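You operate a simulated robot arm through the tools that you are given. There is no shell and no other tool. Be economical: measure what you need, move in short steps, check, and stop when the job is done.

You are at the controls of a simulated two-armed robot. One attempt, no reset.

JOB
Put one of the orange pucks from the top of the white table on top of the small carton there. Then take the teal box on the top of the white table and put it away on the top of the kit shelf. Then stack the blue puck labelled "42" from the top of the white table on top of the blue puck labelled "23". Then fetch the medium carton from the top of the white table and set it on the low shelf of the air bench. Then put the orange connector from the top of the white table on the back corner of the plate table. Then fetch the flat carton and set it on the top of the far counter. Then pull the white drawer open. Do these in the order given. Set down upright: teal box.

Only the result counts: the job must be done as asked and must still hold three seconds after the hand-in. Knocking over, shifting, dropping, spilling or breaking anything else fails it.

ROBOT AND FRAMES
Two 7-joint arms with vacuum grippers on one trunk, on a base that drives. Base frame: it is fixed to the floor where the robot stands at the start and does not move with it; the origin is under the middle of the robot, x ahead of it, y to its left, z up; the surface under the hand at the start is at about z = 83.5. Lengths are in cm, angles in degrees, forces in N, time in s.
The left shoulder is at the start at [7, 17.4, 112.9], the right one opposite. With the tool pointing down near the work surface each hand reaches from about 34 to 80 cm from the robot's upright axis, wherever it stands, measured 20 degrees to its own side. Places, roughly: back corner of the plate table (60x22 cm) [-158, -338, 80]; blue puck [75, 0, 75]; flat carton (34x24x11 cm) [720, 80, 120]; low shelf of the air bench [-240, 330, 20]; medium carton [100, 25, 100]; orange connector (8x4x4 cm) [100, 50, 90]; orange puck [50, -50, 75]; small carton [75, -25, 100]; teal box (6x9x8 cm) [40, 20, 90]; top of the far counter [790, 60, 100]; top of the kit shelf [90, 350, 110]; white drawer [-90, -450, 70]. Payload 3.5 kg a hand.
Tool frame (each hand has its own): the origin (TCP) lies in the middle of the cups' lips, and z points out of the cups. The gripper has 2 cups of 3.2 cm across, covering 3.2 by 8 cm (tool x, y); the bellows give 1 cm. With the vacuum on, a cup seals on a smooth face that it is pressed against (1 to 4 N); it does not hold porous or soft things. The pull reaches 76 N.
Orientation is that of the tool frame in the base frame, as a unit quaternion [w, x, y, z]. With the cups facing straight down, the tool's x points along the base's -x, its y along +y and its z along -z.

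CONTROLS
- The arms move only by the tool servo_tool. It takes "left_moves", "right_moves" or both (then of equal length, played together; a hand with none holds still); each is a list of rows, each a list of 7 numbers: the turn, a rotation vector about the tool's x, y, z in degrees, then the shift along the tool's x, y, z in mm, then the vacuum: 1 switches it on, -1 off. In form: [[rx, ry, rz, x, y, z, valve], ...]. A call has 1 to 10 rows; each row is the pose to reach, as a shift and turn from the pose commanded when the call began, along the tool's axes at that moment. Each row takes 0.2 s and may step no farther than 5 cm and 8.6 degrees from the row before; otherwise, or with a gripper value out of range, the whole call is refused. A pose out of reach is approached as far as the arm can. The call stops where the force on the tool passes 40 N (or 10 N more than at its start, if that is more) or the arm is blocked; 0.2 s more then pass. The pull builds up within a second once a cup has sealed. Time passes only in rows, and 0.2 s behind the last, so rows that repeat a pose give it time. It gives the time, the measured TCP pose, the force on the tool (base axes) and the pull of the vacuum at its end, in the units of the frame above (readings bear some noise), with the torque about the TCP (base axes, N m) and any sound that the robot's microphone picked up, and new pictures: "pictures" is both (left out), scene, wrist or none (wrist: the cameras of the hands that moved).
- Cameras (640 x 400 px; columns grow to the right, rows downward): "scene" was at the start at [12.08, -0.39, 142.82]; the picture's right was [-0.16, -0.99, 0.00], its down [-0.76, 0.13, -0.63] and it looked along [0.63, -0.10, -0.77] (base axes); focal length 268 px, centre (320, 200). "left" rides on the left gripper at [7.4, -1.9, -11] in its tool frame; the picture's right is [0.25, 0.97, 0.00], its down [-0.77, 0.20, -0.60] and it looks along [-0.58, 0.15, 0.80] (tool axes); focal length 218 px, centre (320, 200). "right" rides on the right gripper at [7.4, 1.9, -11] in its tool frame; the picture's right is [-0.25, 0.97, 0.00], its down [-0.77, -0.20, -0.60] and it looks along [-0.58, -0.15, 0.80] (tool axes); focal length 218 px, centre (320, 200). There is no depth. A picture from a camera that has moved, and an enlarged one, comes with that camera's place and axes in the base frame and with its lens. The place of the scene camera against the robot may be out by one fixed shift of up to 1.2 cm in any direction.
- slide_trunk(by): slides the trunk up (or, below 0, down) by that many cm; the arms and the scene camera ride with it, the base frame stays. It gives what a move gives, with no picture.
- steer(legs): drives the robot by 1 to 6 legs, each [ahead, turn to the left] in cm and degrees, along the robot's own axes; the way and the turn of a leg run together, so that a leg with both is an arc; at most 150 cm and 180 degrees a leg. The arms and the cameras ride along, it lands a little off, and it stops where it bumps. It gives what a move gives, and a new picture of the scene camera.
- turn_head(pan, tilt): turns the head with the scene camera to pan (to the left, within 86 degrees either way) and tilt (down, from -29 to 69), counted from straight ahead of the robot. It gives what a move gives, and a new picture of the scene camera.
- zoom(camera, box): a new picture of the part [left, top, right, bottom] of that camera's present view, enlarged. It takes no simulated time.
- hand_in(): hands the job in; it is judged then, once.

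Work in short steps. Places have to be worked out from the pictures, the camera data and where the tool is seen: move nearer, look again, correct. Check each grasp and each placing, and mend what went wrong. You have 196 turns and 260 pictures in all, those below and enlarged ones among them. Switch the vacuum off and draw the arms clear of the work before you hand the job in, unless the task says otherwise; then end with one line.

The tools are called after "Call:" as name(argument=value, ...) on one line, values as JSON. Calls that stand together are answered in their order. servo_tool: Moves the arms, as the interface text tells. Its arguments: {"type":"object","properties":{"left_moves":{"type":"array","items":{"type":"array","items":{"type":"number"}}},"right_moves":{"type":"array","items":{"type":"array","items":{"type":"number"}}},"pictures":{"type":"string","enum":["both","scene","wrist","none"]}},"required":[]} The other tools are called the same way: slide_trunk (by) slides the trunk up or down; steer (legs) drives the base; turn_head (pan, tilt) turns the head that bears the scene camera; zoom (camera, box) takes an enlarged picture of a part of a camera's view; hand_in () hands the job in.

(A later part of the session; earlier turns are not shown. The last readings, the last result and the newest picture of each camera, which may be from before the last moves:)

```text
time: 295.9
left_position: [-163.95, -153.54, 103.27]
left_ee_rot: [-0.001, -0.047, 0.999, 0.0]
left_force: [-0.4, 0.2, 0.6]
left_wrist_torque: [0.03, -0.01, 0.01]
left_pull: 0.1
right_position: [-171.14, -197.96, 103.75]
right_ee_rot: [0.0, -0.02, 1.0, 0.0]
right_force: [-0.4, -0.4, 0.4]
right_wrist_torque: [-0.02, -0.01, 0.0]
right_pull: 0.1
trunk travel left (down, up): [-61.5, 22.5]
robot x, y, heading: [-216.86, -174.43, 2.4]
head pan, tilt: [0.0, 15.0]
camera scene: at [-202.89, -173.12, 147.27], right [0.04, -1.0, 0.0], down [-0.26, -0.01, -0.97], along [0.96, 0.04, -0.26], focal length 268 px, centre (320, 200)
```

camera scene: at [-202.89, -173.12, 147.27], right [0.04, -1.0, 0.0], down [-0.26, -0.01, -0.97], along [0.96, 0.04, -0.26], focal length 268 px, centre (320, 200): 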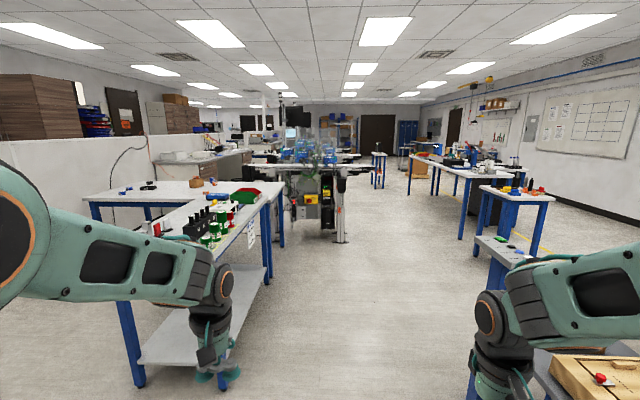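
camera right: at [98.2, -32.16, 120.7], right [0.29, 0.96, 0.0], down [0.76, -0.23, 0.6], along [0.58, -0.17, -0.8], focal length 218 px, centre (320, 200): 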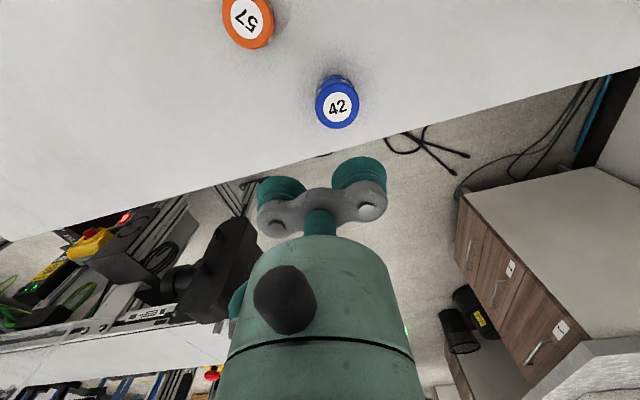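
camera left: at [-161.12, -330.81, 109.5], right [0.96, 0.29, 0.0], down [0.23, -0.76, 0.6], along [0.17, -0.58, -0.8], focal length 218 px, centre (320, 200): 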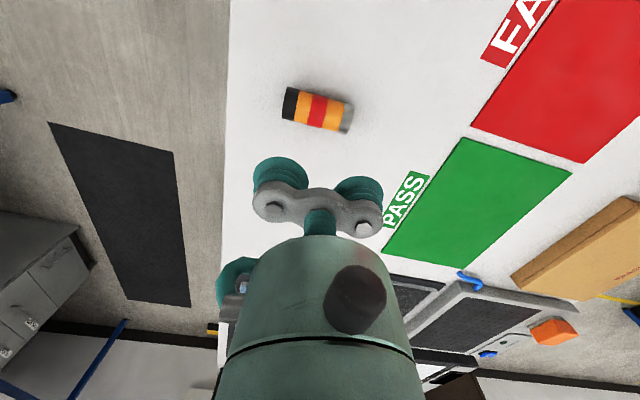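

A wide aisle runs east between the conveyor and the right-hand tables. I zoom into the far end.

Call:
zoom(camera="scene", box=[180, 100, 500, 250])

Call:
zoom(camera="scene", box=[200, 105, 360, 190])

```text
2.00 times, centred on (340, 175) of scene
camera zoom: at [-202.89, -173.12, 147.27], right [0.04, -1.0, 0.0], down [-0.26, -0.01, -0.97], along [0.96, 0.04, -0.26], focal length 536 px, centre (280, 250)
```

zoom: 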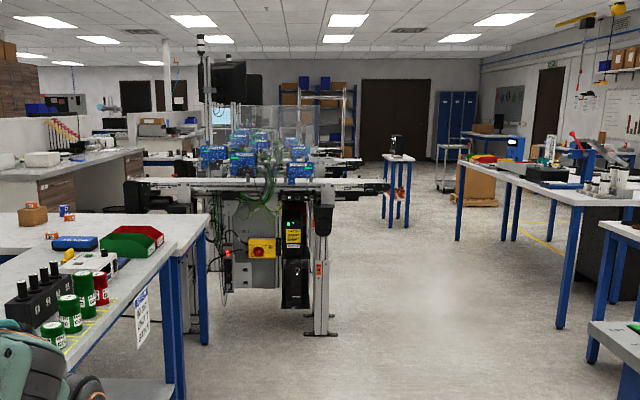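

```text
4.00 times, centred on (280, 148) of scene
camera zoom: at [-202.89, -173.12, 147.27], right [0.04, -1.0, 0.0], down [-0.26, -0.01, -0.97], along [0.96, 0.04, -0.26], focal length 1071 px, centre (480, 410)
```

zoom: 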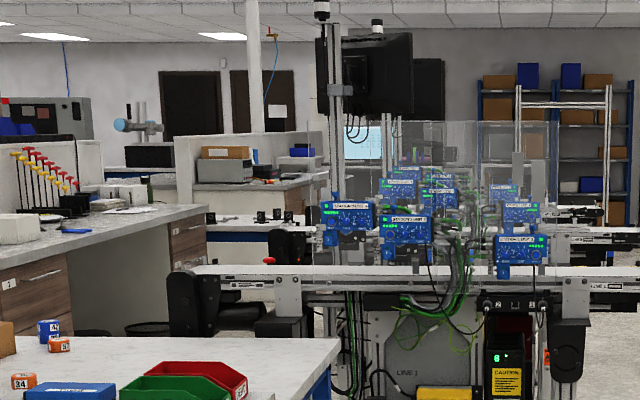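

The flat carton is visible far off on a grey box at about [720,80]. The direct corridor is closed by the tables, so I take the aisle at y≈−285, in stages.

Call:
steer(legs=[[0, -4.5], [150, 0], [0, -40], [145, 0], [0, 42]])

Call:
turn_head(pan=20, tilt=15)

```text
time: 314.6
left_position: [96.76, -259.99, 103.26]
left_ee_rot: [-0.002, -0.011, 1.0, 0.0]
left_force: [-1.0, -0.1, -0.7]
left_wrist_torque: [0.02, 0.01, 0.01]
left_pull: 0.1
right_position: [86.62, -303.84, 103.66]
right_ee_rot: [0.0, 0.015, 1.0, 0.001]
right_force: [-0.1, -0.2, 0.0]
right_wrist_torque: [0.0, 0.01, -0.01]
right_pull: 0.1
trunk travel left (down, up): [-61.5, 22.5]
robot x, y, heading: [42.1, -277.38, -1.9]
head pan, tilt: [0.0, 15.0]
camera scene: at [56.43, -276.82, 147.28], right [-0.03, -1.0, 0.0], down [-0.26, 0.01, -0.97], along [0.97, -0.03, -0.26], focal length 268 px, centre (320, 200)
```

scene: 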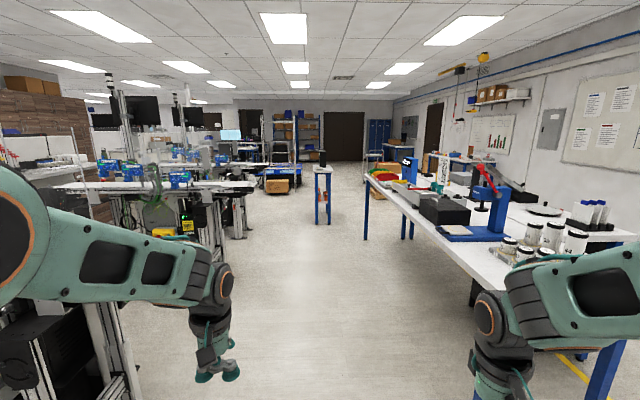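

```text
time: 315.4
left_position: [96.74, -259.95, 103.25]
left_ee_rot: [-0.002, -0.012, 1.0, 0.0]
left_force: [-0.8, -0.4, -0.1]
left_wrist_torque: [0.01, 0.01, -0.02]
left_pull: 0.0
right_position: [86.55, -303.94, 103.66]
right_ee_rot: [0.001, 0.015, 1.0, 0.001]
right_force: [0.3, -0.4, 0.1]
right_wrist_torque: [0.0, -0.03, 0.01]
right_pull: 0.1
trunk travel left (down, up): [-61.5, 22.5]
robot x, y, heading: [42.41, -276.83, -1.9]
head pan, tilt: [20.0, 15.0]
camera scene: at [55.96, -273.62, 147.28], right [0.32, -0.95, 0.0], down [-0.25, -0.08, -0.97], along [0.92, 0.3, -0.26], focal length 268 px, centre (320, 200)
```

scene: 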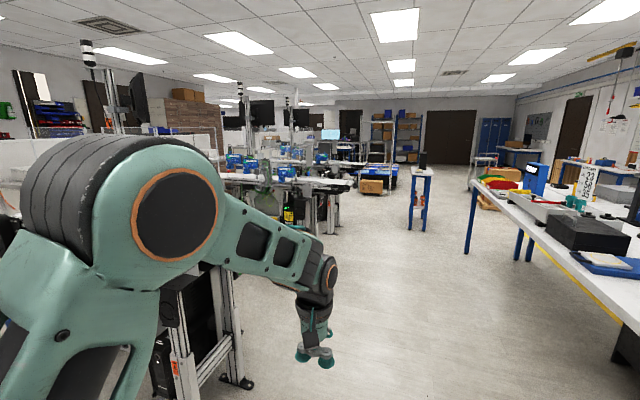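

I go on along the aisle, passing left of the small table ahead.

Call:
steer(legs=[[150, 0], [70, 0], [0, 19], [120, 0]])

Call:
turn_head(pan=25, tilt=15)

```text
time: 332.8
left_position: [420.76, -226.32, 103.18]
left_ee_rot: [-0.002, -0.152, 0.988, 0.0]
left_force: [0.2, 1.5, 0.1]
left_wrist_torque: [0.01, 0.01, 0.0]
left_pull: 0.0
right_position: [423.15, -271.44, 103.6]
right_ee_rot: [0.0, -0.125, 0.992, 0.001]
right_force: [-0.5, -0.7, -0.3]
right_wrist_torque: [0.0, 0.01, 0.03]
right_pull: 0.0
trunk travel left (down, up): [-61.5, 22.5]
robot x, y, heading: [373.44, -257.84, 14.9]
head pan, tilt: [20.0, 15.0]
camera scene: at [385.54, -250.6, 147.28], right [0.57, -0.82, 0.0], down [-0.21, -0.15, -0.97], along [0.8, 0.55, -0.26], focal length 268 px, centre (320, 200)
```

scene: 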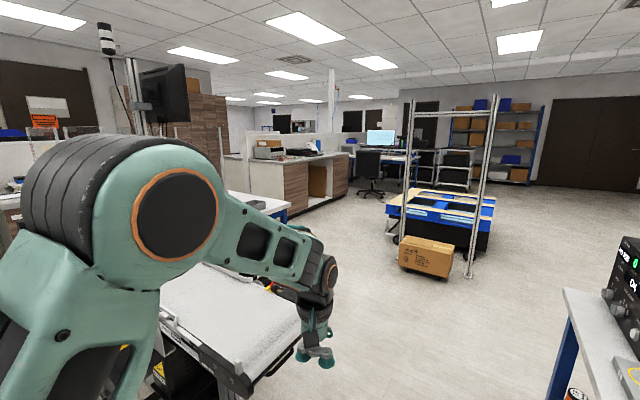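

```text
time: 333.4
left_position: [420.81, -226.36, 103.22]
left_ee_rot: [-0.002, -0.152, 0.988, -0.001]
left_force: [0.2, -0.4, 0.0]
left_wrist_torque: [0.04, 0.0, 0.0]
left_pull: 0.0
right_position: [423.13, -271.28, 103.67]
right_ee_rot: [0.0, -0.125, 0.992, 0.001]
right_force: [-0.3, -0.4, 0.2]
right_wrist_torque: [-0.01, -0.02, 0.02]
right_pull: 0.0
trunk travel left (down, up): [-61.5, 22.5]
robot x, y, heading: [373.44, -257.87, 14.4]
head pan, tilt: [25.0, 15.0]
camera scene: at [385.08, -249.94, 147.27], right [0.64, -0.77, 0.0], down [-0.2, -0.16, -0.97], along [0.74, 0.61, -0.26], focal length 268 px, centre (320, 200)
```

scene: 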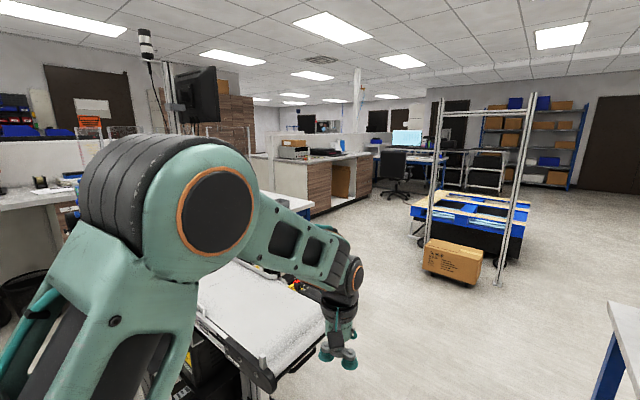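

Ahead is a gap between the conveyor's end and the small table; I look at it closely before passing.

Call:
turn_head(pan=-5, tilt=45)

Call:
turn_head(pan=60, tilt=40)

```text
time: 334.4
left_position: [420.79, -226.26, 103.21]
left_ee_rot: [-0.001, -0.152, 0.988, -0.001]
left_force: [-0.4, 0.6, 0.3]
left_wrist_torque: [0.01, -0.04, 0.01]
left_pull: 0.1
right_position: [423.1, -271.36, 103.55]
right_ee_rot: [0.0, -0.126, 0.992, 0.001]
right_force: [0.3, -0.2, 0.3]
right_wrist_torque: [0.02, -0.02, -0.03]
right_pull: 0.1
trunk travel left (down, up): [-61.5, 22.5]
robot x, y, heading: [373.45, -257.94, 14.5]
head pan, tilt: [-5.0, 45.0]
camera scene: at [385.87, -254.53, 142.6], right [0.17, -0.99, 0.0], down [-0.7, -0.12, -0.71], along [0.7, 0.12, -0.71], focal length 268 px, centre (320, 200)
```

scene: 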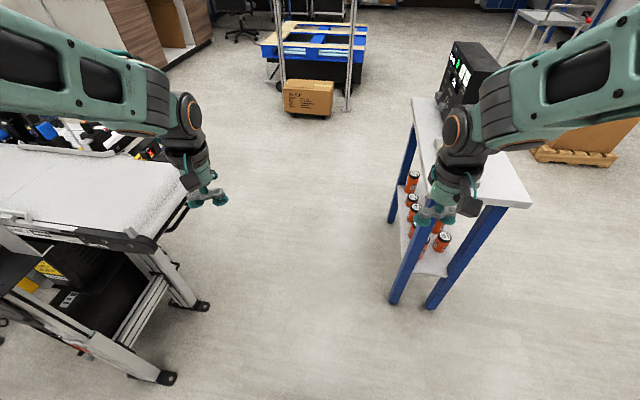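

```text
time: 335.7
left_position: [420.67, -226.28, 103.26]
left_ee_rot: [-0.002, -0.153, 0.988, 0.0]
left_force: [-0.1, -0.8, 0.7]
left_wrist_torque: [0.04, 0.02, 0.01]
left_pull: 0.1
right_position: [423.07, -271.36, 103.64]
right_ee_rot: [0.0, -0.125, 0.992, 0.001]
right_force: [0.3, -0.7, -0.2]
right_wrist_torque: [-0.02, 0.02, -0.01]
right_pull: 0.1
trunk travel left (down, up): [-61.5, 22.5]
robot x, y, heading: [372.93, -257.58, 14.4]
head pan, tilt: [60.0, 40.0]
camera scene: at [380.13, -247.7, 143.32], right [0.96, -0.27, 0.0], down [-0.17, -0.62, -0.77], along [0.2, 0.74, -0.64], focal length 268 px, centre (320, 200)
```

scene: 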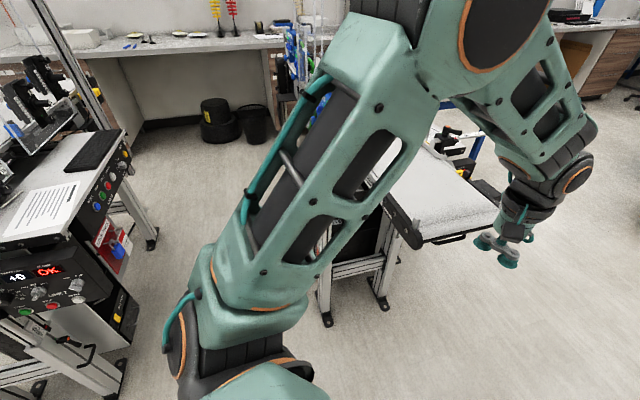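

Floor-level gap is ~100 cm (feet at y −184 and −284); with the trunk raised the arms clear belt and table. I raise 20 and pass through.

Call:
slide_trunk(by=20)

Call:
steer(legs=[[0, 1], [140, 0]])

Call:
turn_head(pan=40, tilt=20)

```text
time: 337.9
left_position: [420.6, -226.32, 123.24]
left_ee_rot: [-0.002, -0.152, 0.988, 0.0]
left_force: [-0.3, 0.2, -0.1]
left_wrist_torque: [0.0, -0.02, 0.0]
left_pull: 0.0
right_position: [423.15, -271.33, 123.68]
right_ee_rot: [0.0, -0.125, 0.992, 0.001]
right_force: [-0.3, -0.3, -0.2]
right_wrist_torque: [0.01, 0.01, 0.04]
right_pull: 0.1
trunk travel left (down, up): [-81.5, 2.5]
robot x, y, heading: [373.7, -258.06, 14.4]
head pan, tilt: [60.0, 40.0]
```

```text
time: 345.2
left_position: [553.93, -187.49, 123.21]
left_ee_rot: [-0.002, -0.163, 0.987, 0.0]
left_force: [-0.5, 0.5, 0.0]
left_wrist_torque: [-0.04, -0.01, -0.04]
left_pull: 0.1
right_position: [557.35, -232.41, 123.7]
right_ee_rot: [0.0, -0.137, 0.991, 0.001]
right_force: [-0.7, -0.3, 1.1]
right_wrist_torque: [-0.02, 0.0, -0.01]
right_pull: 0.1
trunk travel left (down, up): [-81.5, 2.5]
robot x, y, heading: [507.47, -219.83, 15.5]
head pan, tilt: [60.0, 40.0]
camera scene: at [513.77, -209.84, 163.33], right [0.97, -0.24, 0.0], down [-0.16, -0.62, -0.77], along [0.19, 0.74, -0.64], focal length 268 px, centre (320, 200)
```

scene: 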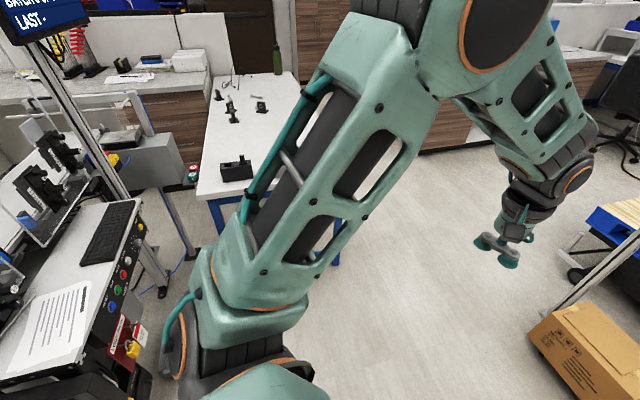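

```text
time: 346.0
left_position: [554.03, -187.39, 123.25]
left_ee_rot: [-0.002, -0.163, 0.987, 0.0]
left_force: [0.9, -0.1, 0.2]
left_wrist_torque: [0.0, -0.02, 0.0]
left_pull: 0.0
right_position: [557.31, -232.36, 123.6]
right_ee_rot: [0.0, -0.138, 0.99, 0.0]
right_force: [1.1, -0.1, -0.1]
right_wrist_torque: [-0.05, -0.01, 0.03]
right_pull: 0.1
trunk travel left (down, up): [-81.5, 2.5]
robot x, y, heading: [507.32, -220.63, 15.9]
head pan, tilt: [40.0, 20.0]
camera scene: at [517.01, -210.35, 166.45], right [0.83, -0.56, 0.0], down [-0.19, -0.28, -0.94], along [0.53, 0.78, -0.34], focal length 268 px, centre (320, 200)
```

scene: 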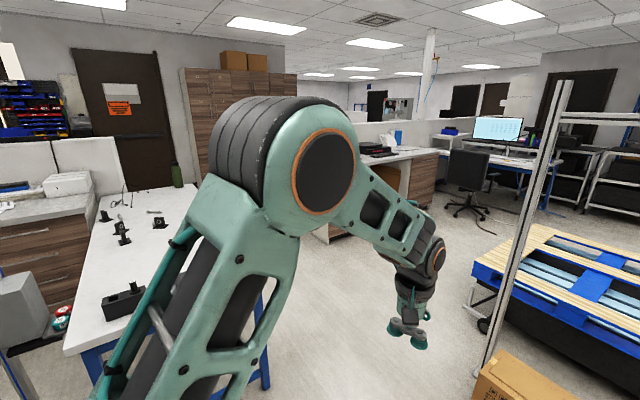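

Next I pass between the blue-legged table (foot ≈[554,-96]) and the pallet frame (≈[672,-163]), aiming at [610,-135].

Call:
steer(legs=[[0, 25], [130, 0]])

Call:
turn_head(pan=15, tilt=25)

```text
time: 353.9
left_position: [630.01, -79.99, 123.18]
left_ee_rot: [0.0, -0.4, 0.917, -0.001]
left_force: [0.5, -0.6, 0.7]
left_wrist_torque: [-0.01, -0.04, 0.0]
left_pull: 0.1
right_position: [654.1, -117.92, 123.64]
right_ee_rot: [0.0, -0.375, 0.927, 0.002]
right_force: [0.5, 0.0, 0.3]
right_wrist_torque: [-0.01, 0.01, 0.0]
right_pull: 0.0
trunk travel left (down, up): [-81.5, 2.5]
robot x, y, heading: [604.61, -130.65, 44.3]
head pan, tilt: [40.0, 20.0]
camera scene: at [608.56, -117.26, 166.47], right [0.99, -0.1, 0.0], down [-0.03, -0.34, -0.94], along [0.1, 0.93, -0.34], focal length 268 px, centre (320, 200)
```

scene: 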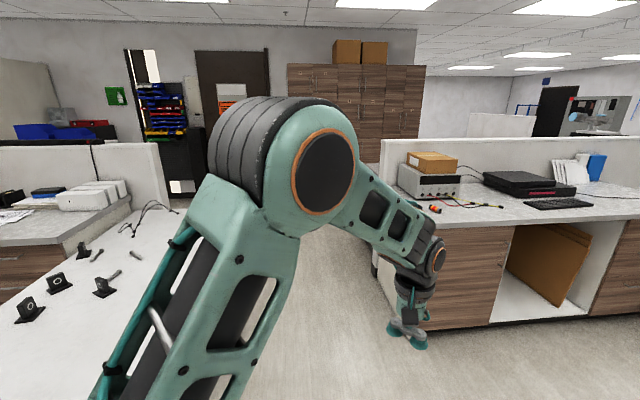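

```text
time: 354.8
left_position: [630.03, -79.91, 123.3]
left_ee_rot: [-0.001, -0.4, 0.917, -0.001]
left_force: [-0.2, 1.1, 0.2]
left_wrist_torque: [-0.02, -0.03, 0.02]
left_pull: 0.0
right_position: [654.21, -117.81, 123.66]
right_ee_rot: [-0.001, -0.375, 0.927, 0.001]
right_force: [0.2, -0.2, 0.0]
right_wrist_torque: [0.04, 0.02, 0.0]
right_pull: 0.1
trunk travel left (down, up): [-81.5, 2.5]
robot x, y, heading: [604.49, -131.12, 44.2]
head pan, tilt: [15.0, 25.0]
camera scene: at [612.4, -118.54, 165.65], right [0.86, -0.51, 0.0], down [-0.22, -0.36, -0.91], along [0.46, 0.78, -0.42], focal length 268 px, centre (320, 200)
```

scene: 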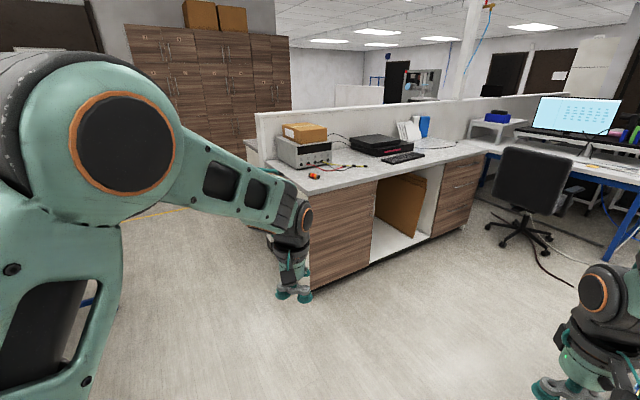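

The flat carton lies on the power supply (≈[717,80], top z≈125) on the far counter, whose front is y≈34, top z≈91. I drive up facing the counter.

Call:
steer(legs=[[0, -3], [118, 0], [0, 49]])

Call:
turn_head(pan=0, tilt=30)

Call:
turn_head(pan=-35, tilt=30)

```text
time: 363.4
left_position: [671.0, -0.75, 123.23]
left_ee_rot: [0.001, 0.736, -0.677, 0.002]
left_force: [0.5, 0.5, -0.2]
left_wrist_torque: [-0.01, -0.01, -0.01]
left_pull: 0.0
right_position: [715.48, -8.22, 123.68]
right_ee_rot: [0.0, 0.718, -0.696, -0.001]
right_force: [0.4, -0.7, -0.5]
right_wrist_torque: [-0.02, 0.03, -0.02]
right_pull: 0.0
trunk travel left (down, up): [-81.5, 2.5]
robot x, y, heading: [691.7, -53.23, 92.0]
head pan, tilt: [15.0, 25.0]
camera scene: at [688.27, -39.11, 165.66], right [0.96, 0.29, 0.0], down [0.12, -0.4, -0.91], along [-0.26, 0.87, -0.42], focal length 268 px, centre (320, 200)
```

scene: 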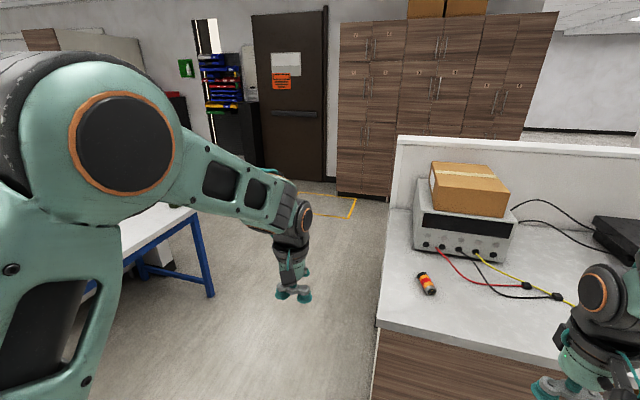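

```text
time: 364.2
left_position: [671.02, -0.78, 123.19]
left_ee_rot: [0.0, 0.736, -0.677, 0.001]
left_force: [0.7, -0.8, -0.1]
left_wrist_torque: [0.0, -0.02, -0.01]
left_pull: 0.0
right_position: [715.37, -8.25, 123.76]
right_ee_rot: [0.001, 0.718, -0.696, -0.001]
right_force: [0.3, -0.7, 0.3]
right_wrist_torque: [-0.01, 0.04, 0.01]
right_pull: 0.1
trunk travel left (down, up): [-81.5, 2.5]
robot x, y, heading: [691.38, -54.34, 91.8]
head pan, tilt: [0.0, 30.0]
camera scene: at [690.53, -38.89, 164.86], right [1.0, 0.03, 0.0], down [0.02, -0.5, -0.87], along [-0.03, 0.87, -0.5], focal length 268 px, centre (320, 200)
```

scene: 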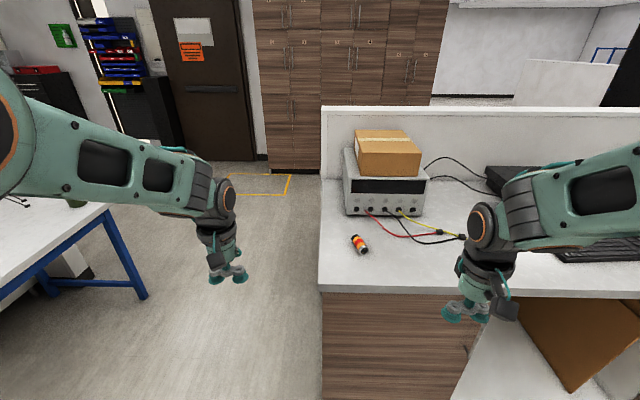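

```text
time: 365.2
left_position: [671.05, -0.63, 123.21]
left_ee_rot: [0.001, 0.735, -0.678, 0.001]
left_force: [-0.3, 0.5, -0.6]
left_wrist_torque: [0.0, -0.03, -0.02]
left_pull: 0.1
right_position: [715.43, -8.24, 123.64]
right_ee_rot: [0.001, 0.717, -0.697, 0.0]
right_force: [0.0, -0.3, 0.3]
right_wrist_torque: [0.02, 0.01, -0.01]
right_pull: 0.0
trunk travel left (down, up): [-81.5, 2.5]
robot x, y, heading: [691.61, -53.71, 91.7]
head pan, tilt: [-35.0, 30.0]
camera scene: at [695.81, -40.34, 164.86], right [0.84, -0.55, 0.0], down [-0.27, -0.42, -0.87], along [0.47, 0.73, -0.5], focal length 268 px, centre (320, 200)
```

scene: 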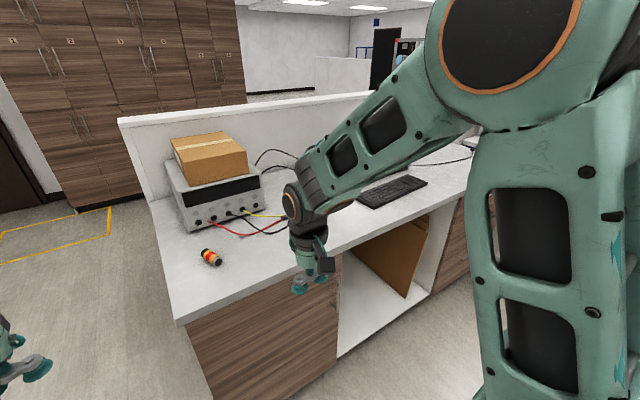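

The carton's long side runs away from here (centre ≈[720,98]), out of reach over the counter; from the counter's left end it is close. I drive round to the left end, facing +x.

Call:
steer(legs=[[0, 50], [80, 0], [0, -52], [83, 0], [0, -90]])

Call:
turn_head(pan=0, tilt=30)

```text
time: 381.8
left_position: [679.8, 100.75, 123.21]
left_ee_rot: [-0.003, -0.05, 0.999, 0.0]
left_force: [-0.5, 0.1, -0.4]
left_wrist_torque: [-0.01, 0.02, -0.01]
left_pull: 0.0
right_position: [672.87, 56.11, 123.67]
right_ee_rot: [0.0, -0.023, 1.0, 0.002]
right_force: [-0.6, 0.4, -0.1]
right_wrist_torque: [-0.02, -0.02, 0.01]
right_pull: 0.1
trunk travel left (down, up): [-81.5, 2.5]
robot x, y, heading: [627.16, 79.18, 2.8]
head pan, tilt: [-35.0, 30.0]
camera scene: at [639.29, 75.63, 164.86], right [-0.53, -0.85, 0.0], down [-0.42, 0.27, -0.87], along [0.73, -0.46, -0.5], focal length 268 px, centre (320, 200)
```

scene: 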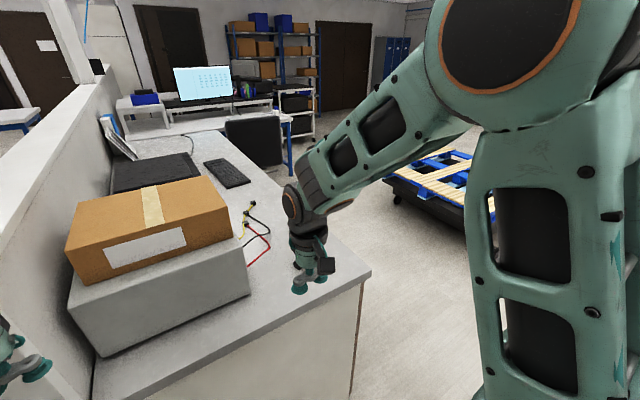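

```text
time: 382.8
left_position: [679.79, 100.72, 123.29]
left_ee_rot: [-0.001, -0.049, 0.999, 0.0]
left_force: [0.1, -0.7, -0.3]
left_wrist_torque: [-0.01, 0.0, -0.01]
left_pull: 0.2
right_position: [672.99, 56.16, 123.71]
right_ee_rot: [0.0, -0.023, 1.0, 0.001]
right_force: [-0.5, -0.6, -0.1]
right_wrist_torque: [0.0, 0.01, -0.01]
right_pull: 0.0
trunk travel left (down, up): [-81.5, 2.5]
robot x, y, heading: [627.32, 79.32, 3.0]
head pan, tilt: [0.0, 30.0]
camera scene: at [640.67, 80.84, 164.86], right [0.05, -1.0, 0.0], down [-0.5, -0.02, -0.87], along [0.86, 0.04, -0.5], focal length 268 px, centre (320, 200)
```

scene: 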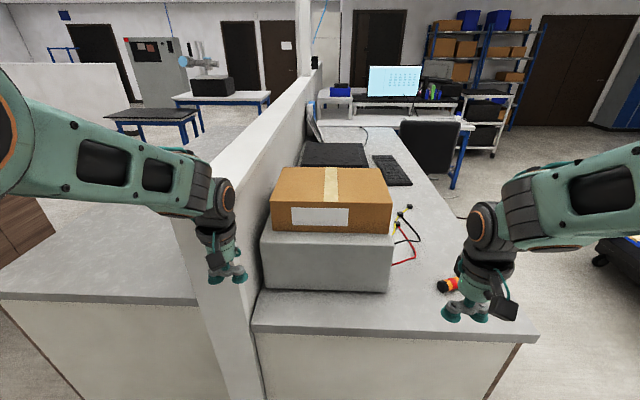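

From here: counter top z≈98.5; the carton top spans x 697–721, y 66–97, z≈130. I zoom on the counter to choose a free spot.

Call:
zoom(camera="scene", box=[280, 110, 500, 250])

```text
2.86 times, centred on (390, 180) of scene
camera zoom: at [640.67, 80.84, 164.86], right [0.05, -1.0, 0.0], down [-0.5, -0.02, -0.87], along [0.86, 0.04, -0.5], focal length 765 px, centre (120, 257)
```

zoom: 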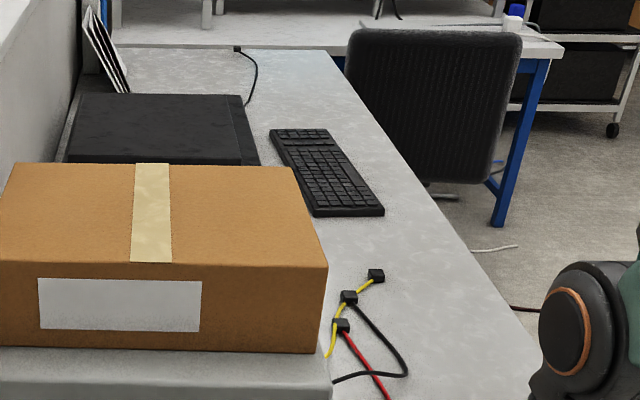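

A free area lies beyond the keyboard, x 822–888, y 28–54. I lift both hands above carton height, moving the left one back and the right one in line with the carton.

Call:
servo_tool(left_moves=[[0, 0, 0, 30, 0, -30, -1], [0, 0, 0, 60, 0, -60, -1], [0, 0, 0, 80, 20, -90, -1], [0, 0, 0, 100, 40, -120, -1], [0, 0, 0, 100, 70, -150, -1], [0, 0, 0, 100, 70, -150, -1], [0, 0, 0, 100, 70, -150, -1], [0, 0, 0, 100, 70, -150, -1]], right_moves=[[0, 0, 0, 0, 0, -45, -1], [0, 0, 0, 0, 0, -90, -1], [0, 0, 0, 0, 0, -135, -1], [0, 0, 0, 0, 0, -180, -1], [0, 0, 0, 0, 40, -200, -1], [0, 0, 0, 0, 88, -200, -1], [0, 0, 0, 0, 136, -200, -1], [0, 0, 0, 0, 180, -200, -1]], pictures="scene")

```text
time: 384.6
left_position: [669.57, 107.31, 138.17]
left_ee_rot: [-0.001, -0.049, 0.999, -0.002]
left_force: [-0.4, 0.3, -0.4]
left_wrist_torque: [-0.01, 0.0, -0.02]
left_pull: 0.0
right_position: [672.04, 74.31, 144.01]
right_ee_rot: [0.0, -0.023, 1.0, -0.001]
right_force: [-0.2, 0.9, -1.0]
right_wrist_torque: [-0.03, -0.01, 0.02]
right_pull: 0.0
trunk travel left (down, up): [-81.5, 2.5]
robot x, y, heading: [627.1, 79.23, 2.7]
head pan, tilt: [0.0, 30.0]
camera scene: at [640.61, 81.25, 164.86], right [0.05, -1.0, 0.0], down [-0.5, -0.03, -0.87], along [0.87, 0.04, -0.5], focal length 268 px, centre (320, 200)
```

scene: 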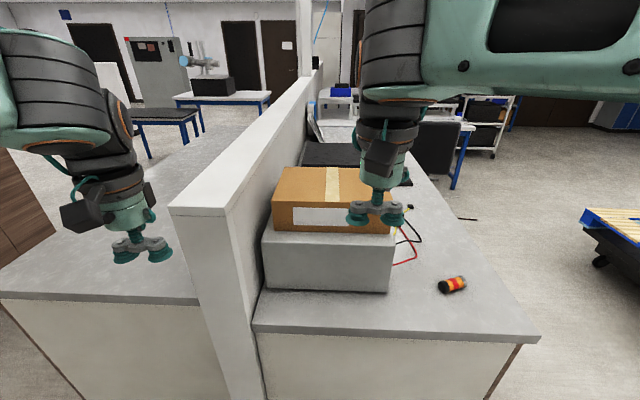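

I pull the left hand a bit further back, drive 12 cm ahead, then extend the right hand over the carton.

Call:
servo_tool(left_moves=[[0, 0, 0, 30, 0, -30, -1], [0, 0, 0, 60, 0, -50, -1], [0, 0, 0, 60, 0, -50, -1]], pictures="none")

Call:
steer(legs=[[12, 0]])

Call:
servo_tool(right_moves=[[0, 0, 0, -45, 10, 0, -1], [0, 0, 0, -90, 20, 0, -1], [0, 0, 0, -135, 30, 0, -1], [0, 0, 0, -180, 40, 0, -1], [0, 0, 0, -225, 50, 0, -1], [0, 0, 0, -250, 55, 0, -1], [0, 0, 0, -250, 55, 0, -1]], pictures="both")

```text
time: 385.4
left_position: [664.17, 105.71, 142.5]
left_ee_rot: [-0.002, -0.049, 0.999, 0.0]
left_force: [0.2, -0.1, -0.5]
left_wrist_torque: [-0.01, 0.0, 0.0]
left_pull: 0.1
left hand out of reach, approached as far as the arm can: row 2, 3
right_position: [672.26, 73.84, 143.81]
right_ee_rot: [-0.001, -0.023, 1.0, 0.001]
right_force: [0.7, -0.2, -0.7]
right_wrist_torque: [0.03, 0.04, -0.03]
right_pull: 0.0
trunk travel left (down, up): [-81.5, 2.5]
robot x, y, heading: [627.01, 79.49, 2.7]
head pan, tilt: [0.0, 30.0]
```

```text
time: 386.7
left_position: [675.51, 106.37, 142.68]
left_ee_rot: [0.0, -0.052, 0.999, -0.001]
left_force: [-0.5, 0.8, 0.2]
left_wrist_torque: [0.03, -0.01, 0.01]
left_pull: 0.1
right_position: [683.63, 74.62, 144.07]
right_ee_rot: [0.003, -0.026, 1.0, 0.001]
right_force: [0.2, -0.1, 0.2]
right_wrist_torque: [0.02, -0.01, 0.01]
right_pull: 0.2
trunk travel left (down, up): [-81.5, 2.5]
robot x, y, heading: [638.39, 79.71, 3.2]
head pan, tilt: [0.0, 30.0]
camera scene: at [652.05, 81.46, 164.9], right [0.05, -1.0, 0.0], down [-0.5, -0.03, -0.87], along [0.87, 0.05, -0.5], focal length 268 px, centre (320, 200)
```

scene: 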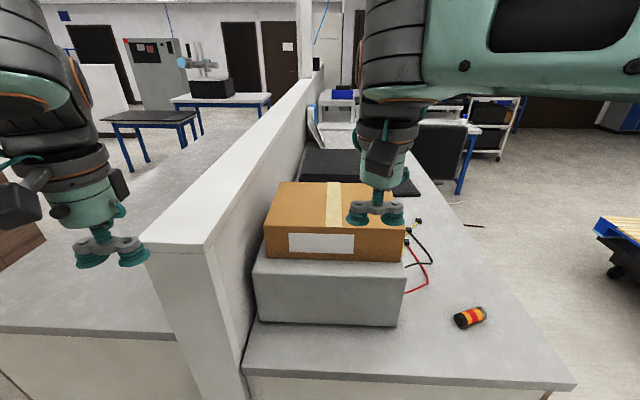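

```text
time: 388.3
left_position: [675.97, 106.42, 142.56]
left_ee_rot: [-0.001, -0.051, 0.999, 0.0]
left_force: [-0.6, 0.3, -0.3]
left_wrist_torque: [0.01, 0.0, -0.04]
left_pull: 0.1
right_position: [704.1, 80.66, 143.79]
right_ee_rot: [0.0, -0.026, 1.0, 0.0]
right_force: [-0.7, 4.5, 0.1]
right_wrist_torque: [-0.67, -0.26, -0.41]
right_pull: 0.0
right hand out of reach, approached as far as the arm can: row 5, 6, 7
trunk travel left (down, up): [-81.5, 2.5]
robot x, y, heading: [638.86, 80.07, 3.0]
head pan, tilt: [0.0, 30.0]
camera scene: at [652.43, 81.56, 164.86], right [0.05, -1.0, 0.0], down [-0.5, -0.03, -0.87], along [0.86, 0.04, -0.5], focal length 268 px, centre (320, 200)
camera right: at [696.66, 82.26, 154.78], right [0.2, 0.98, 0.0], down [0.78, -0.16, 0.6], along [0.59, -0.12, -0.8], focal length 218 px, centre (320, 200)
```

scene: 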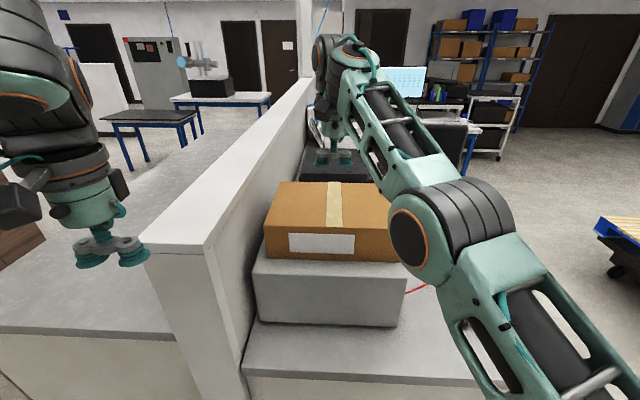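
right: 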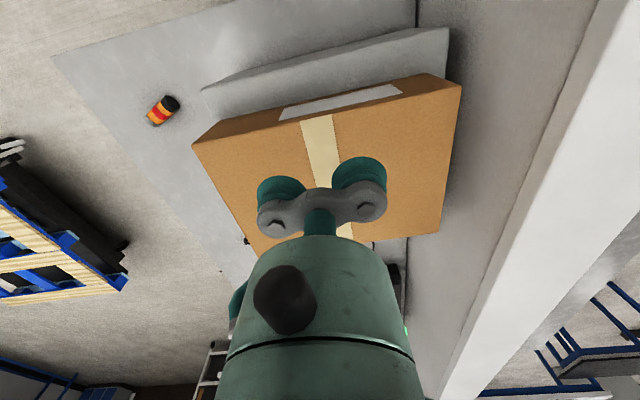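

The carton top centre is ≈[716,81], z≈127. I drive 8 cm closer and then go to it.

Call:
steer(legs=[[8, 0]])

Call:
servo_tool(right_moves=[[0, 0, 0, 0, 0, 20, -1], [0, 0, 0, -20, 0, 60, -1], [0, 0, 0, -40, 0, 100, -1], [0, 0, 0, -40, 0, 100, -1]], pictures="both")

```text
time: 389.3
left_position: [681.92, 106.84, 143.2]
left_ee_rot: [0.007, -0.052, 0.999, 0.0]
left_force: [-0.6, 0.5, 0.7]
left_wrist_torque: [-0.04, -0.07, 0.01]
left_pull: 0.0
right_position: [710.27, 81.11, 144.86]
right_ee_rot: [0.007, -0.025, 1.0, 0.001]
right_force: [6.8, 22.0, -3.7]
right_wrist_torque: [-2.91, 0.75, -1.89]
right_pull: 0.2
trunk travel left (down, up): [-81.5, 2.5]
robot x, y, heading: [646.56, 80.57, 3.1]
head pan, tilt: [0.0, 30.0]
camera scene: at [658.64, 81.94, 165.01], right [0.05, -1.0, 0.0], down [-0.49, -0.03, -0.87], along [0.87, 0.05, -0.49], focal length 268 px, centre (320, 200)
```

scene: 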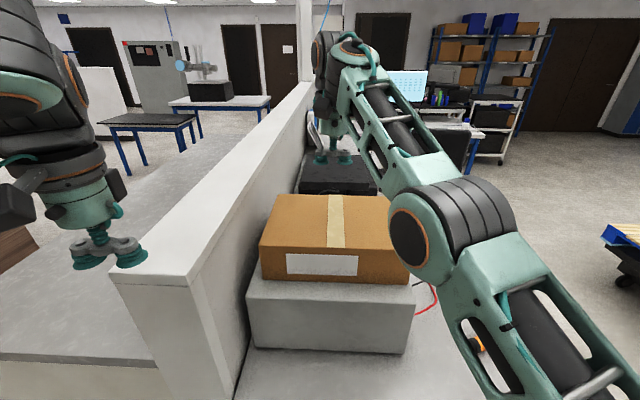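

```text
time: 389.6
left_position: [683.15, 106.79, 142.8]
left_ee_rot: [0.0, -0.051, 0.999, 0.0]
left_force: [0.1, -0.8, -0.2]
left_wrist_torque: [-0.02, 0.04, -0.01]
left_pull: 0.0
right_position: [711.72, 81.2, 144.16]
right_ee_rot: [0.002, -0.016, 1.0, 0.001]
right_force: [-0.2, 2.9, -1.3]
right_wrist_torque: [-0.41, -0.01, -0.28]
right_pull: 0.1
trunk travel left (down, up): [-81.5, 2.5]
robot x, y, heading: [646.83, 79.85, 3.0]
head pan, tilt: [0.0, 30.0]
stopped in row 1 (right hand): the force on the tool passed its limit at 120 N (the readings are from after the stop); the commanded pose is now the measured one
camera scene: at [660.46, 81.9, 164.83], right [0.05, -1.0, 0.0], down [-0.5, -0.03, -0.87], along [0.86, 0.05, -0.5], focal length 268 px, centre (320, 200)
camera right: at [704.41, 82.9, 155.1], right [0.22, 0.98, 0.01], down [0.77, -0.18, 0.61], along [0.59, -0.13, -0.8], focal length 218 px, centre (320, 200)
```

scene: 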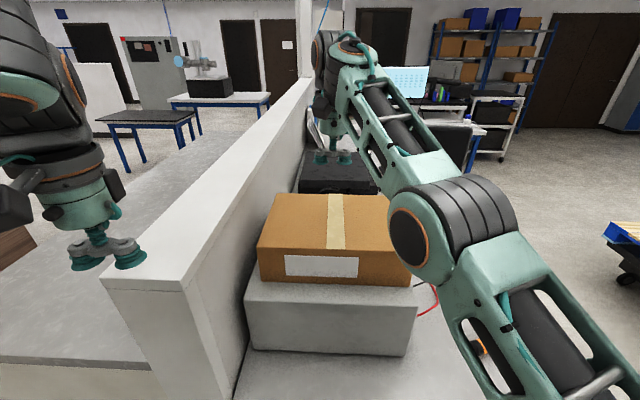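
right: 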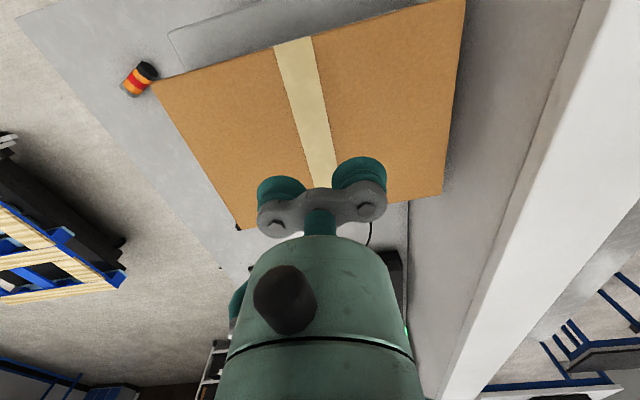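

The right wrist is folded too far up here (internal contact). I pull the hand back toward the robot to relieve it.

Call:
servo_tool(right_moves=[[0, 0, 0, 20, -5, 0, -1], [0, 0, 0, 50, -10, 0, -1], [0, 0, 0, 90, -15, 0, -1], [0, 0, 0, 130, -20, 0, -1], [0, 0, 0, 170, -25, 0, -1], [0, 0, 0, 200, -30, 0, -1]], pictures="scene")

```text
time: 389.8
left_position: [683.42, 106.86, 142.69]
left_ee_rot: [0.0, -0.052, 0.999, 0.0]
left_force: [0.1, -0.3, -0.3]
left_wrist_torque: [-0.01, 0.0, 0.04]
left_pull: 0.0
right_position: [711.94, 81.34, 143.94]
right_ee_rot: [0.001, -0.002, 1.0, 0.005]
right_force: [1.2, 3.1, -2.2]
right_wrist_torque: [-0.34, -0.05, -0.18]
right_pull: 0.0
trunk travel left (down, up): [-81.5, 2.5]
robot x, y, heading: [646.98, 80.67, 3.0]
head pan, tilt: [0.0, 30.0]
stopped in row 1 (right hand): the force on the tool passed its limit at 192 N (the readings are from after the stop); the commanded pose is now the measured one
camera scene: at [660.65, 81.99, 164.81], right [0.05, -1.0, 0.0], down [-0.5, -0.03, -0.86], along [0.86, 0.04, -0.5], focal length 268 px, centre (320, 200)
```

scene: 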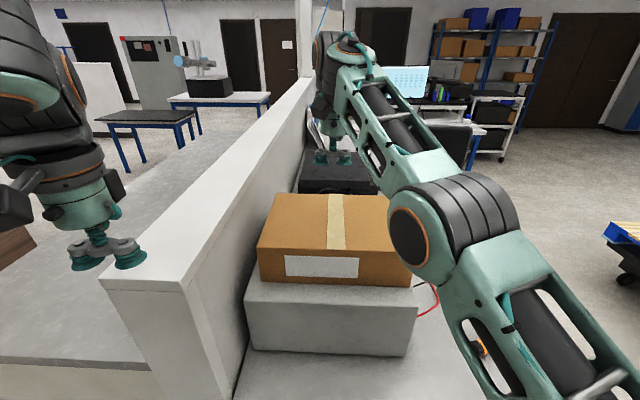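

I zoom to see what the hand touches.

Call:
zoom(camera="scene", box=[280, 20, 440, 180])

```text
2.50 times, centred on (360, 100) of scene
camera zoom: at [660.65, 81.99, 164.81], right [0.05, -1.0, 0.0], down [-0.5, -0.03, -0.86], along [0.86, 0.04, -0.5], focal length 670 px, centre (220, 450)
```

zoom: 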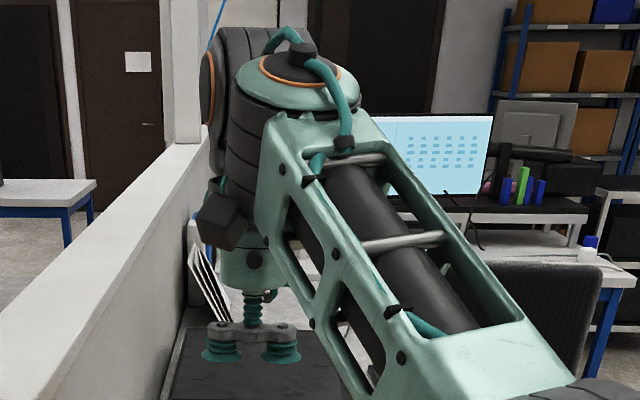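

The gripper body is touching the right forearm. I open the wrist angle by tilting the cups slightly forward in small steps.

Call:
servo_tool(right_moves=[[0, -2, 0, 0, 3, 0, -1], [0, -4, 0, 0, 6, 0, -1], [0, -6, 0, 0, 9, 0, -1], [0, -9, 0, 0, 12, 0, -1]], pictures="none")

```text
time: 390.8
left_position: [682.94, 106.94, 142.79]
left_ee_rot: [0.002, -0.052, 0.999, 0.0]
left_force: [-0.5, -0.1, 0.5]
left_wrist_torque: [-0.02, -0.03, 0.03]
left_pull: 0.1
right_position: [711.82, 82.03, 143.89]
right_ee_rot: [0.077, 0.002, 0.997, 0.007]
right_force: [0.2, 0.2, -0.8]
right_wrist_torque: [-0.01, -0.01, 0.03]
right_pull: 0.1
trunk travel left (down, up): [-81.5, 2.5]
robot x, y, heading: [646.59, 80.43, 3.1]
head pan, tilt: [0.0, 30.0]
```

Relieved (forces ≈0). I lower with this tilt to z≈134, watching forces.

Call:
servo_tool(right_moves=[[0, 0, 0, 4, 0, 25, -1], [0, 0, 0, 8, 0, 49, -1], [0, 0, 0, 12, 0, 74, -1], [0, 0, 0, 15, 0, 98, -1], [0, 0, 0, 15, 0, 98, -1]], pictures="both")

```text
time: 392.0
left_position: [683.1, 106.93, 142.83]
left_ee_rot: [0.003, -0.051, 0.999, 0.001]
left_force: [0.5, -0.3, -0.1]
left_wrist_torque: [0.01, 0.03, 0.04]
left_pull: 0.1
right_position: [711.59, 82.51, 134.26]
right_ee_rot: [0.081, -0.002, 0.997, 0.004]
right_force: [0.2, 0.9, -0.3]
right_wrist_torque: [0.04, 0.0, 0.0]
right_pull: 0.0
trunk travel left (down, up): [-81.5, 2.5]
robot x, y, heading: [647.09, 80.45, 2.7]
head pan, tilt: [0.0, 30.0]
camera scene: at [660.16, 81.96, 164.86], right [0.05, -1.0, 0.0], down [-0.5, -0.03, -0.87], along [0.86, 0.05, -0.5], focal length 268 px, centre (320, 200)
camera right: at [702.65, 84.42, 143.91], right [0.24, 0.97, 0.05], down [0.66, -0.2, 0.72], along [0.71, -0.14, -0.69], focal length 218 px, centre (320, 200)
```

scene: 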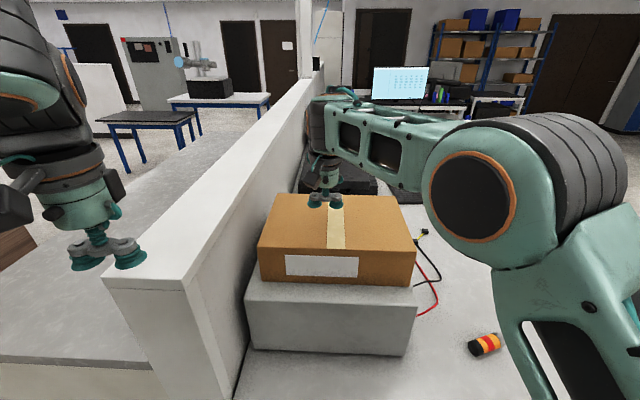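
right: 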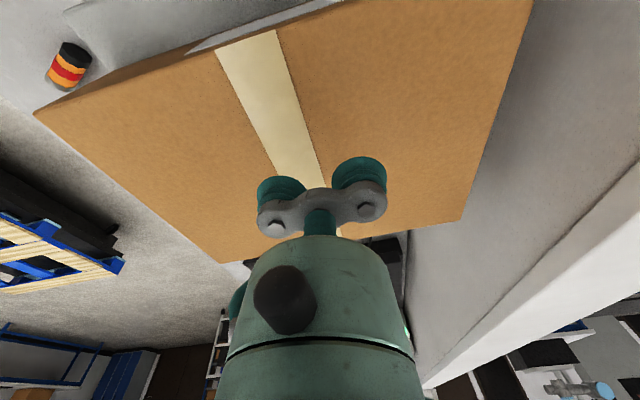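

The arm has settled into a good configuration. I turn the tool back to vertical.

Call:
servo_tool(right_moves=[[0, 3, 0, 0, 0, 0, -1], [0, 6, 0, 0, 0, 0, -1], [0, 9.3, 0, 0, 0, 0, -1], [0, 9.3, 0, 0, 0, 0, -1]], pictures="wrist")

```text
time: 393.0
left_position: [683.06, 106.78, 142.77]
left_ee_rot: [0.001, -0.051, 0.999, 0.0]
left_force: [-0.4, 0.9, -0.3]
left_wrist_torque: [-0.04, -0.01, 0.01]
left_pull: 0.1
right_position: [711.79, 82.43, 134.15]
right_ee_rot: [0.0, -0.003, 1.0, 0.004]
right_force: [-0.4, 0.1, 0.2]
right_wrist_torque: [-0.02, -0.01, 0.0]
right_pull: 0.1
trunk travel left (down, up): [-81.5, 2.5]
robot x, y, heading: [646.9, 80.31, 3.0]
head pan, tilt: [0.0, 30.0]
camera right: at [704.44, 84.33, 145.23], right [0.25, 0.97, 0.01], down [0.77, -0.2, 0.6], along [0.58, -0.14, -0.8], focal length 218 px, centre (320, 200)
```

right: 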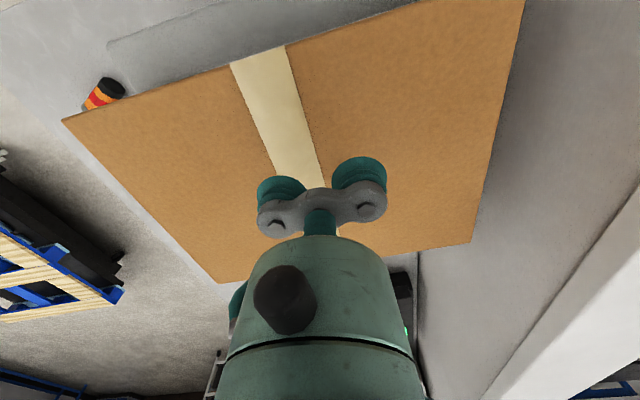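

Carton centre ≈[716.7,81.3]. I move 4.5 cm forward and descend with the vacuum on.

Call:
servo_tool(right_moves=[[0, 0, 0, -25, -5, 0, 1], [0, 0, 0, -45, -10, 0, 1], [0, 0, 0, -45, -10, 30, 1], [0, 0, 0, -45, -10, 50, 1], [0, 0, 0, -45, -10, 60, 1], [0, 0, 0, -45, -10, 66, 1], [0, 0, 0, -45, -10, 70, 1], [0, 0, 0, -45, -10, 73, 1], [0, 0, 0, -45, -10, 73, 1]], pictures="none")

```text
time: 394.9
left_position: [682.75, 107.07, 142.89]
left_ee_rot: [0.002, -0.051, 0.999, 0.001]
left_force: [0.2, 0.4, 0.3]
left_wrist_torque: [0.03, -0.04, 0.01]
left_pull: 0.0
right_position: [716.29, 81.7, 127.58]
right_ee_rot: [0.007, -0.003, 1.0, 0.006]
right_force: [-1.2, 1.1, 9.1]
right_wrist_torque: [-0.47, 0.59, -0.19]
right_pull: 75.5
right hand out of reach, approached as far as the arm can: row 2
trunk travel left (down, up): [-81.5, 2.5]
robot x, y, heading: [646.9, 80.04, 3.0]
head pan, tilt: [0.0, 30.0]
stopped in row 9 (right hand): the force on the tool passed its limit at 43 N (the readings are from after the stop); the commanded pose is now the measured one
```

Both cups sealed (75.5 N). I lift 4 cm only (to avoid the wrist fold) and check.

Call:
servo_tool(right_moves=[[0, 0.4, 0, 0, 0, -10, 1], [0, 0.8, 0, 0, 0, -20, 1], [0, 0.8, 0, 0, 0, -30, 1], [0, 0.8, 0, 0, 0, -42, 1], [0, 0.8, 0, 0, 0, -42, 1]], pictures="scene")

```text
time: 396.1
left_position: [683.0, 106.95, 142.8]
left_ee_rot: [0.001, -0.051, 0.999, 0.0]
left_force: [-0.1, -0.9, -0.8]
left_wrist_torque: [0.03, 0.03, -0.01]
left_pull: 0.1
right_position: [716.61, 81.57, 131.51]
right_ee_rot: [-0.001, -0.001, 1.0, 0.006]
right_force: [0.4, -0.7, -5.6]
right_wrist_torque: [0.09, -0.03, 0.01]
right_pull: 74.9
trunk travel left (down, up): [-81.5, 2.5]
robot x, y, heading: [646.85, 80.13, 3.3]
head pan, tilt: [0.0, 30.0]
camera scene: at [660.29, 81.93, 164.85], right [0.05, -1.0, 0.0], down [-0.5, -0.03, -0.87], along [0.86, 0.05, -0.5], focal length 268 px, centre (320, 200)
```

scene: 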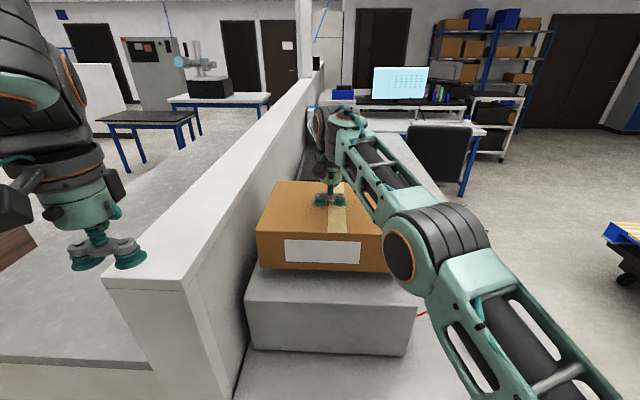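

Lifted (≈0.55 kg). I back straight off 38 cm, then draw the carton closer to the robot.

Call:
steer(legs=[[-38, 0]])

Call:
servo_tool(right_moves=[[0, 0, 0, 20, -10, 20, 1], [0, 0, 0, 40, -30, 40, 1], [0, 0, 0, 65, -60, 50, 1], [0, 0, 0, 95, -90, 50, 1], [0, 0, 0, 120, -120, 50, 1], [0, 0, 0, 140, -150, 50, 1]], pictures="scene")

```text
time: 398.4
left_position: [645.37, 104.98, 142.81]
left_ee_rot: [0.0, -0.053, 0.999, -0.001]
left_force: [-0.4, -0.6, 0.5]
left_wrist_torque: [-0.02, 0.0, -0.01]
left_pull: 0.1
right_position: [678.96, 79.84, 131.55]
right_ee_rot: [-0.002, -0.004, 1.0, 0.006]
right_force: [-0.1, -0.3, -6.8]
right_wrist_torque: [0.11, 0.01, -0.03]
right_pull: 75.3
trunk travel left (down, up): [-81.5, 2.5]
robot x, y, heading: [608.66, 78.0, 3.1]
head pan, tilt: [0.0, 30.0]
camera scene: at [622.76, 79.93, 164.82], right [0.06, -1.0, 0.0], down [-0.5, -0.03, -0.86], along [0.86, 0.05, -0.5], focal length 268 px, centre (320, 200)
```

scene: 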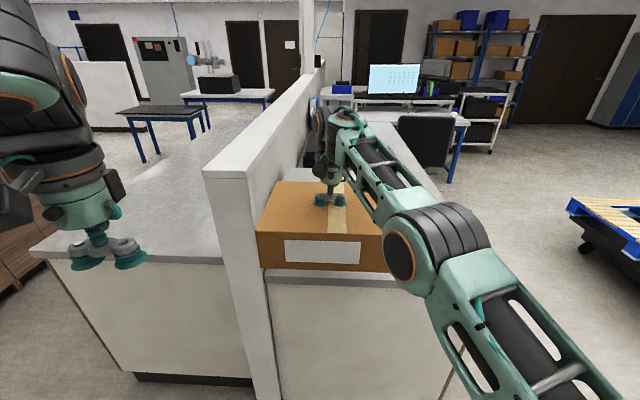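

```text
time: 399.9
left_position: [645.13, 104.72, 142.92]
left_ee_rot: [0.002, -0.052, 0.999, 0.001]
left_force: [-0.3, 0.1, 0.1]
left_wrist_torque: [0.0, -0.01, -0.04]
left_pull: 0.0
right_position: [664.81, 64.54, 126.67]
right_ee_rot: [-0.001, -0.004, 1.0, 0.007]
right_force: [-0.2, -0.1, -6.5]
right_wrist_torque: [0.11, 0.0, 0.01]
right_pull: 75.3
trunk travel left (down, up): [-81.5, 2.5]
robot x, y, heading: [608.84, 78.19, 3.0]
head pan, tilt: [0.0, 30.0]
camera scene: at [622.4, 79.67, 164.86], right [0.06, -1.0, 0.0], down [-0.5, -0.03, -0.87], along [0.86, 0.05, -0.5], focal length 268 px, centre (320, 200)
```

scene: 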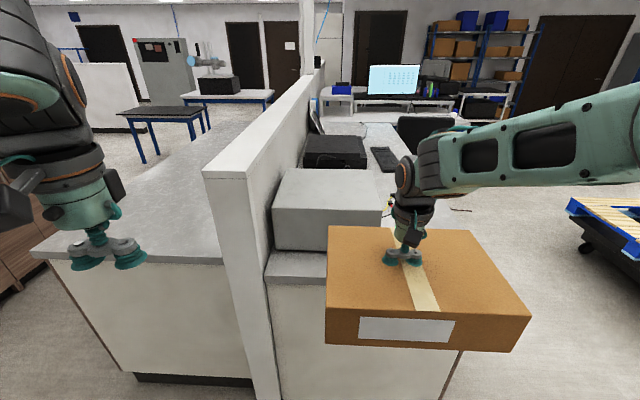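

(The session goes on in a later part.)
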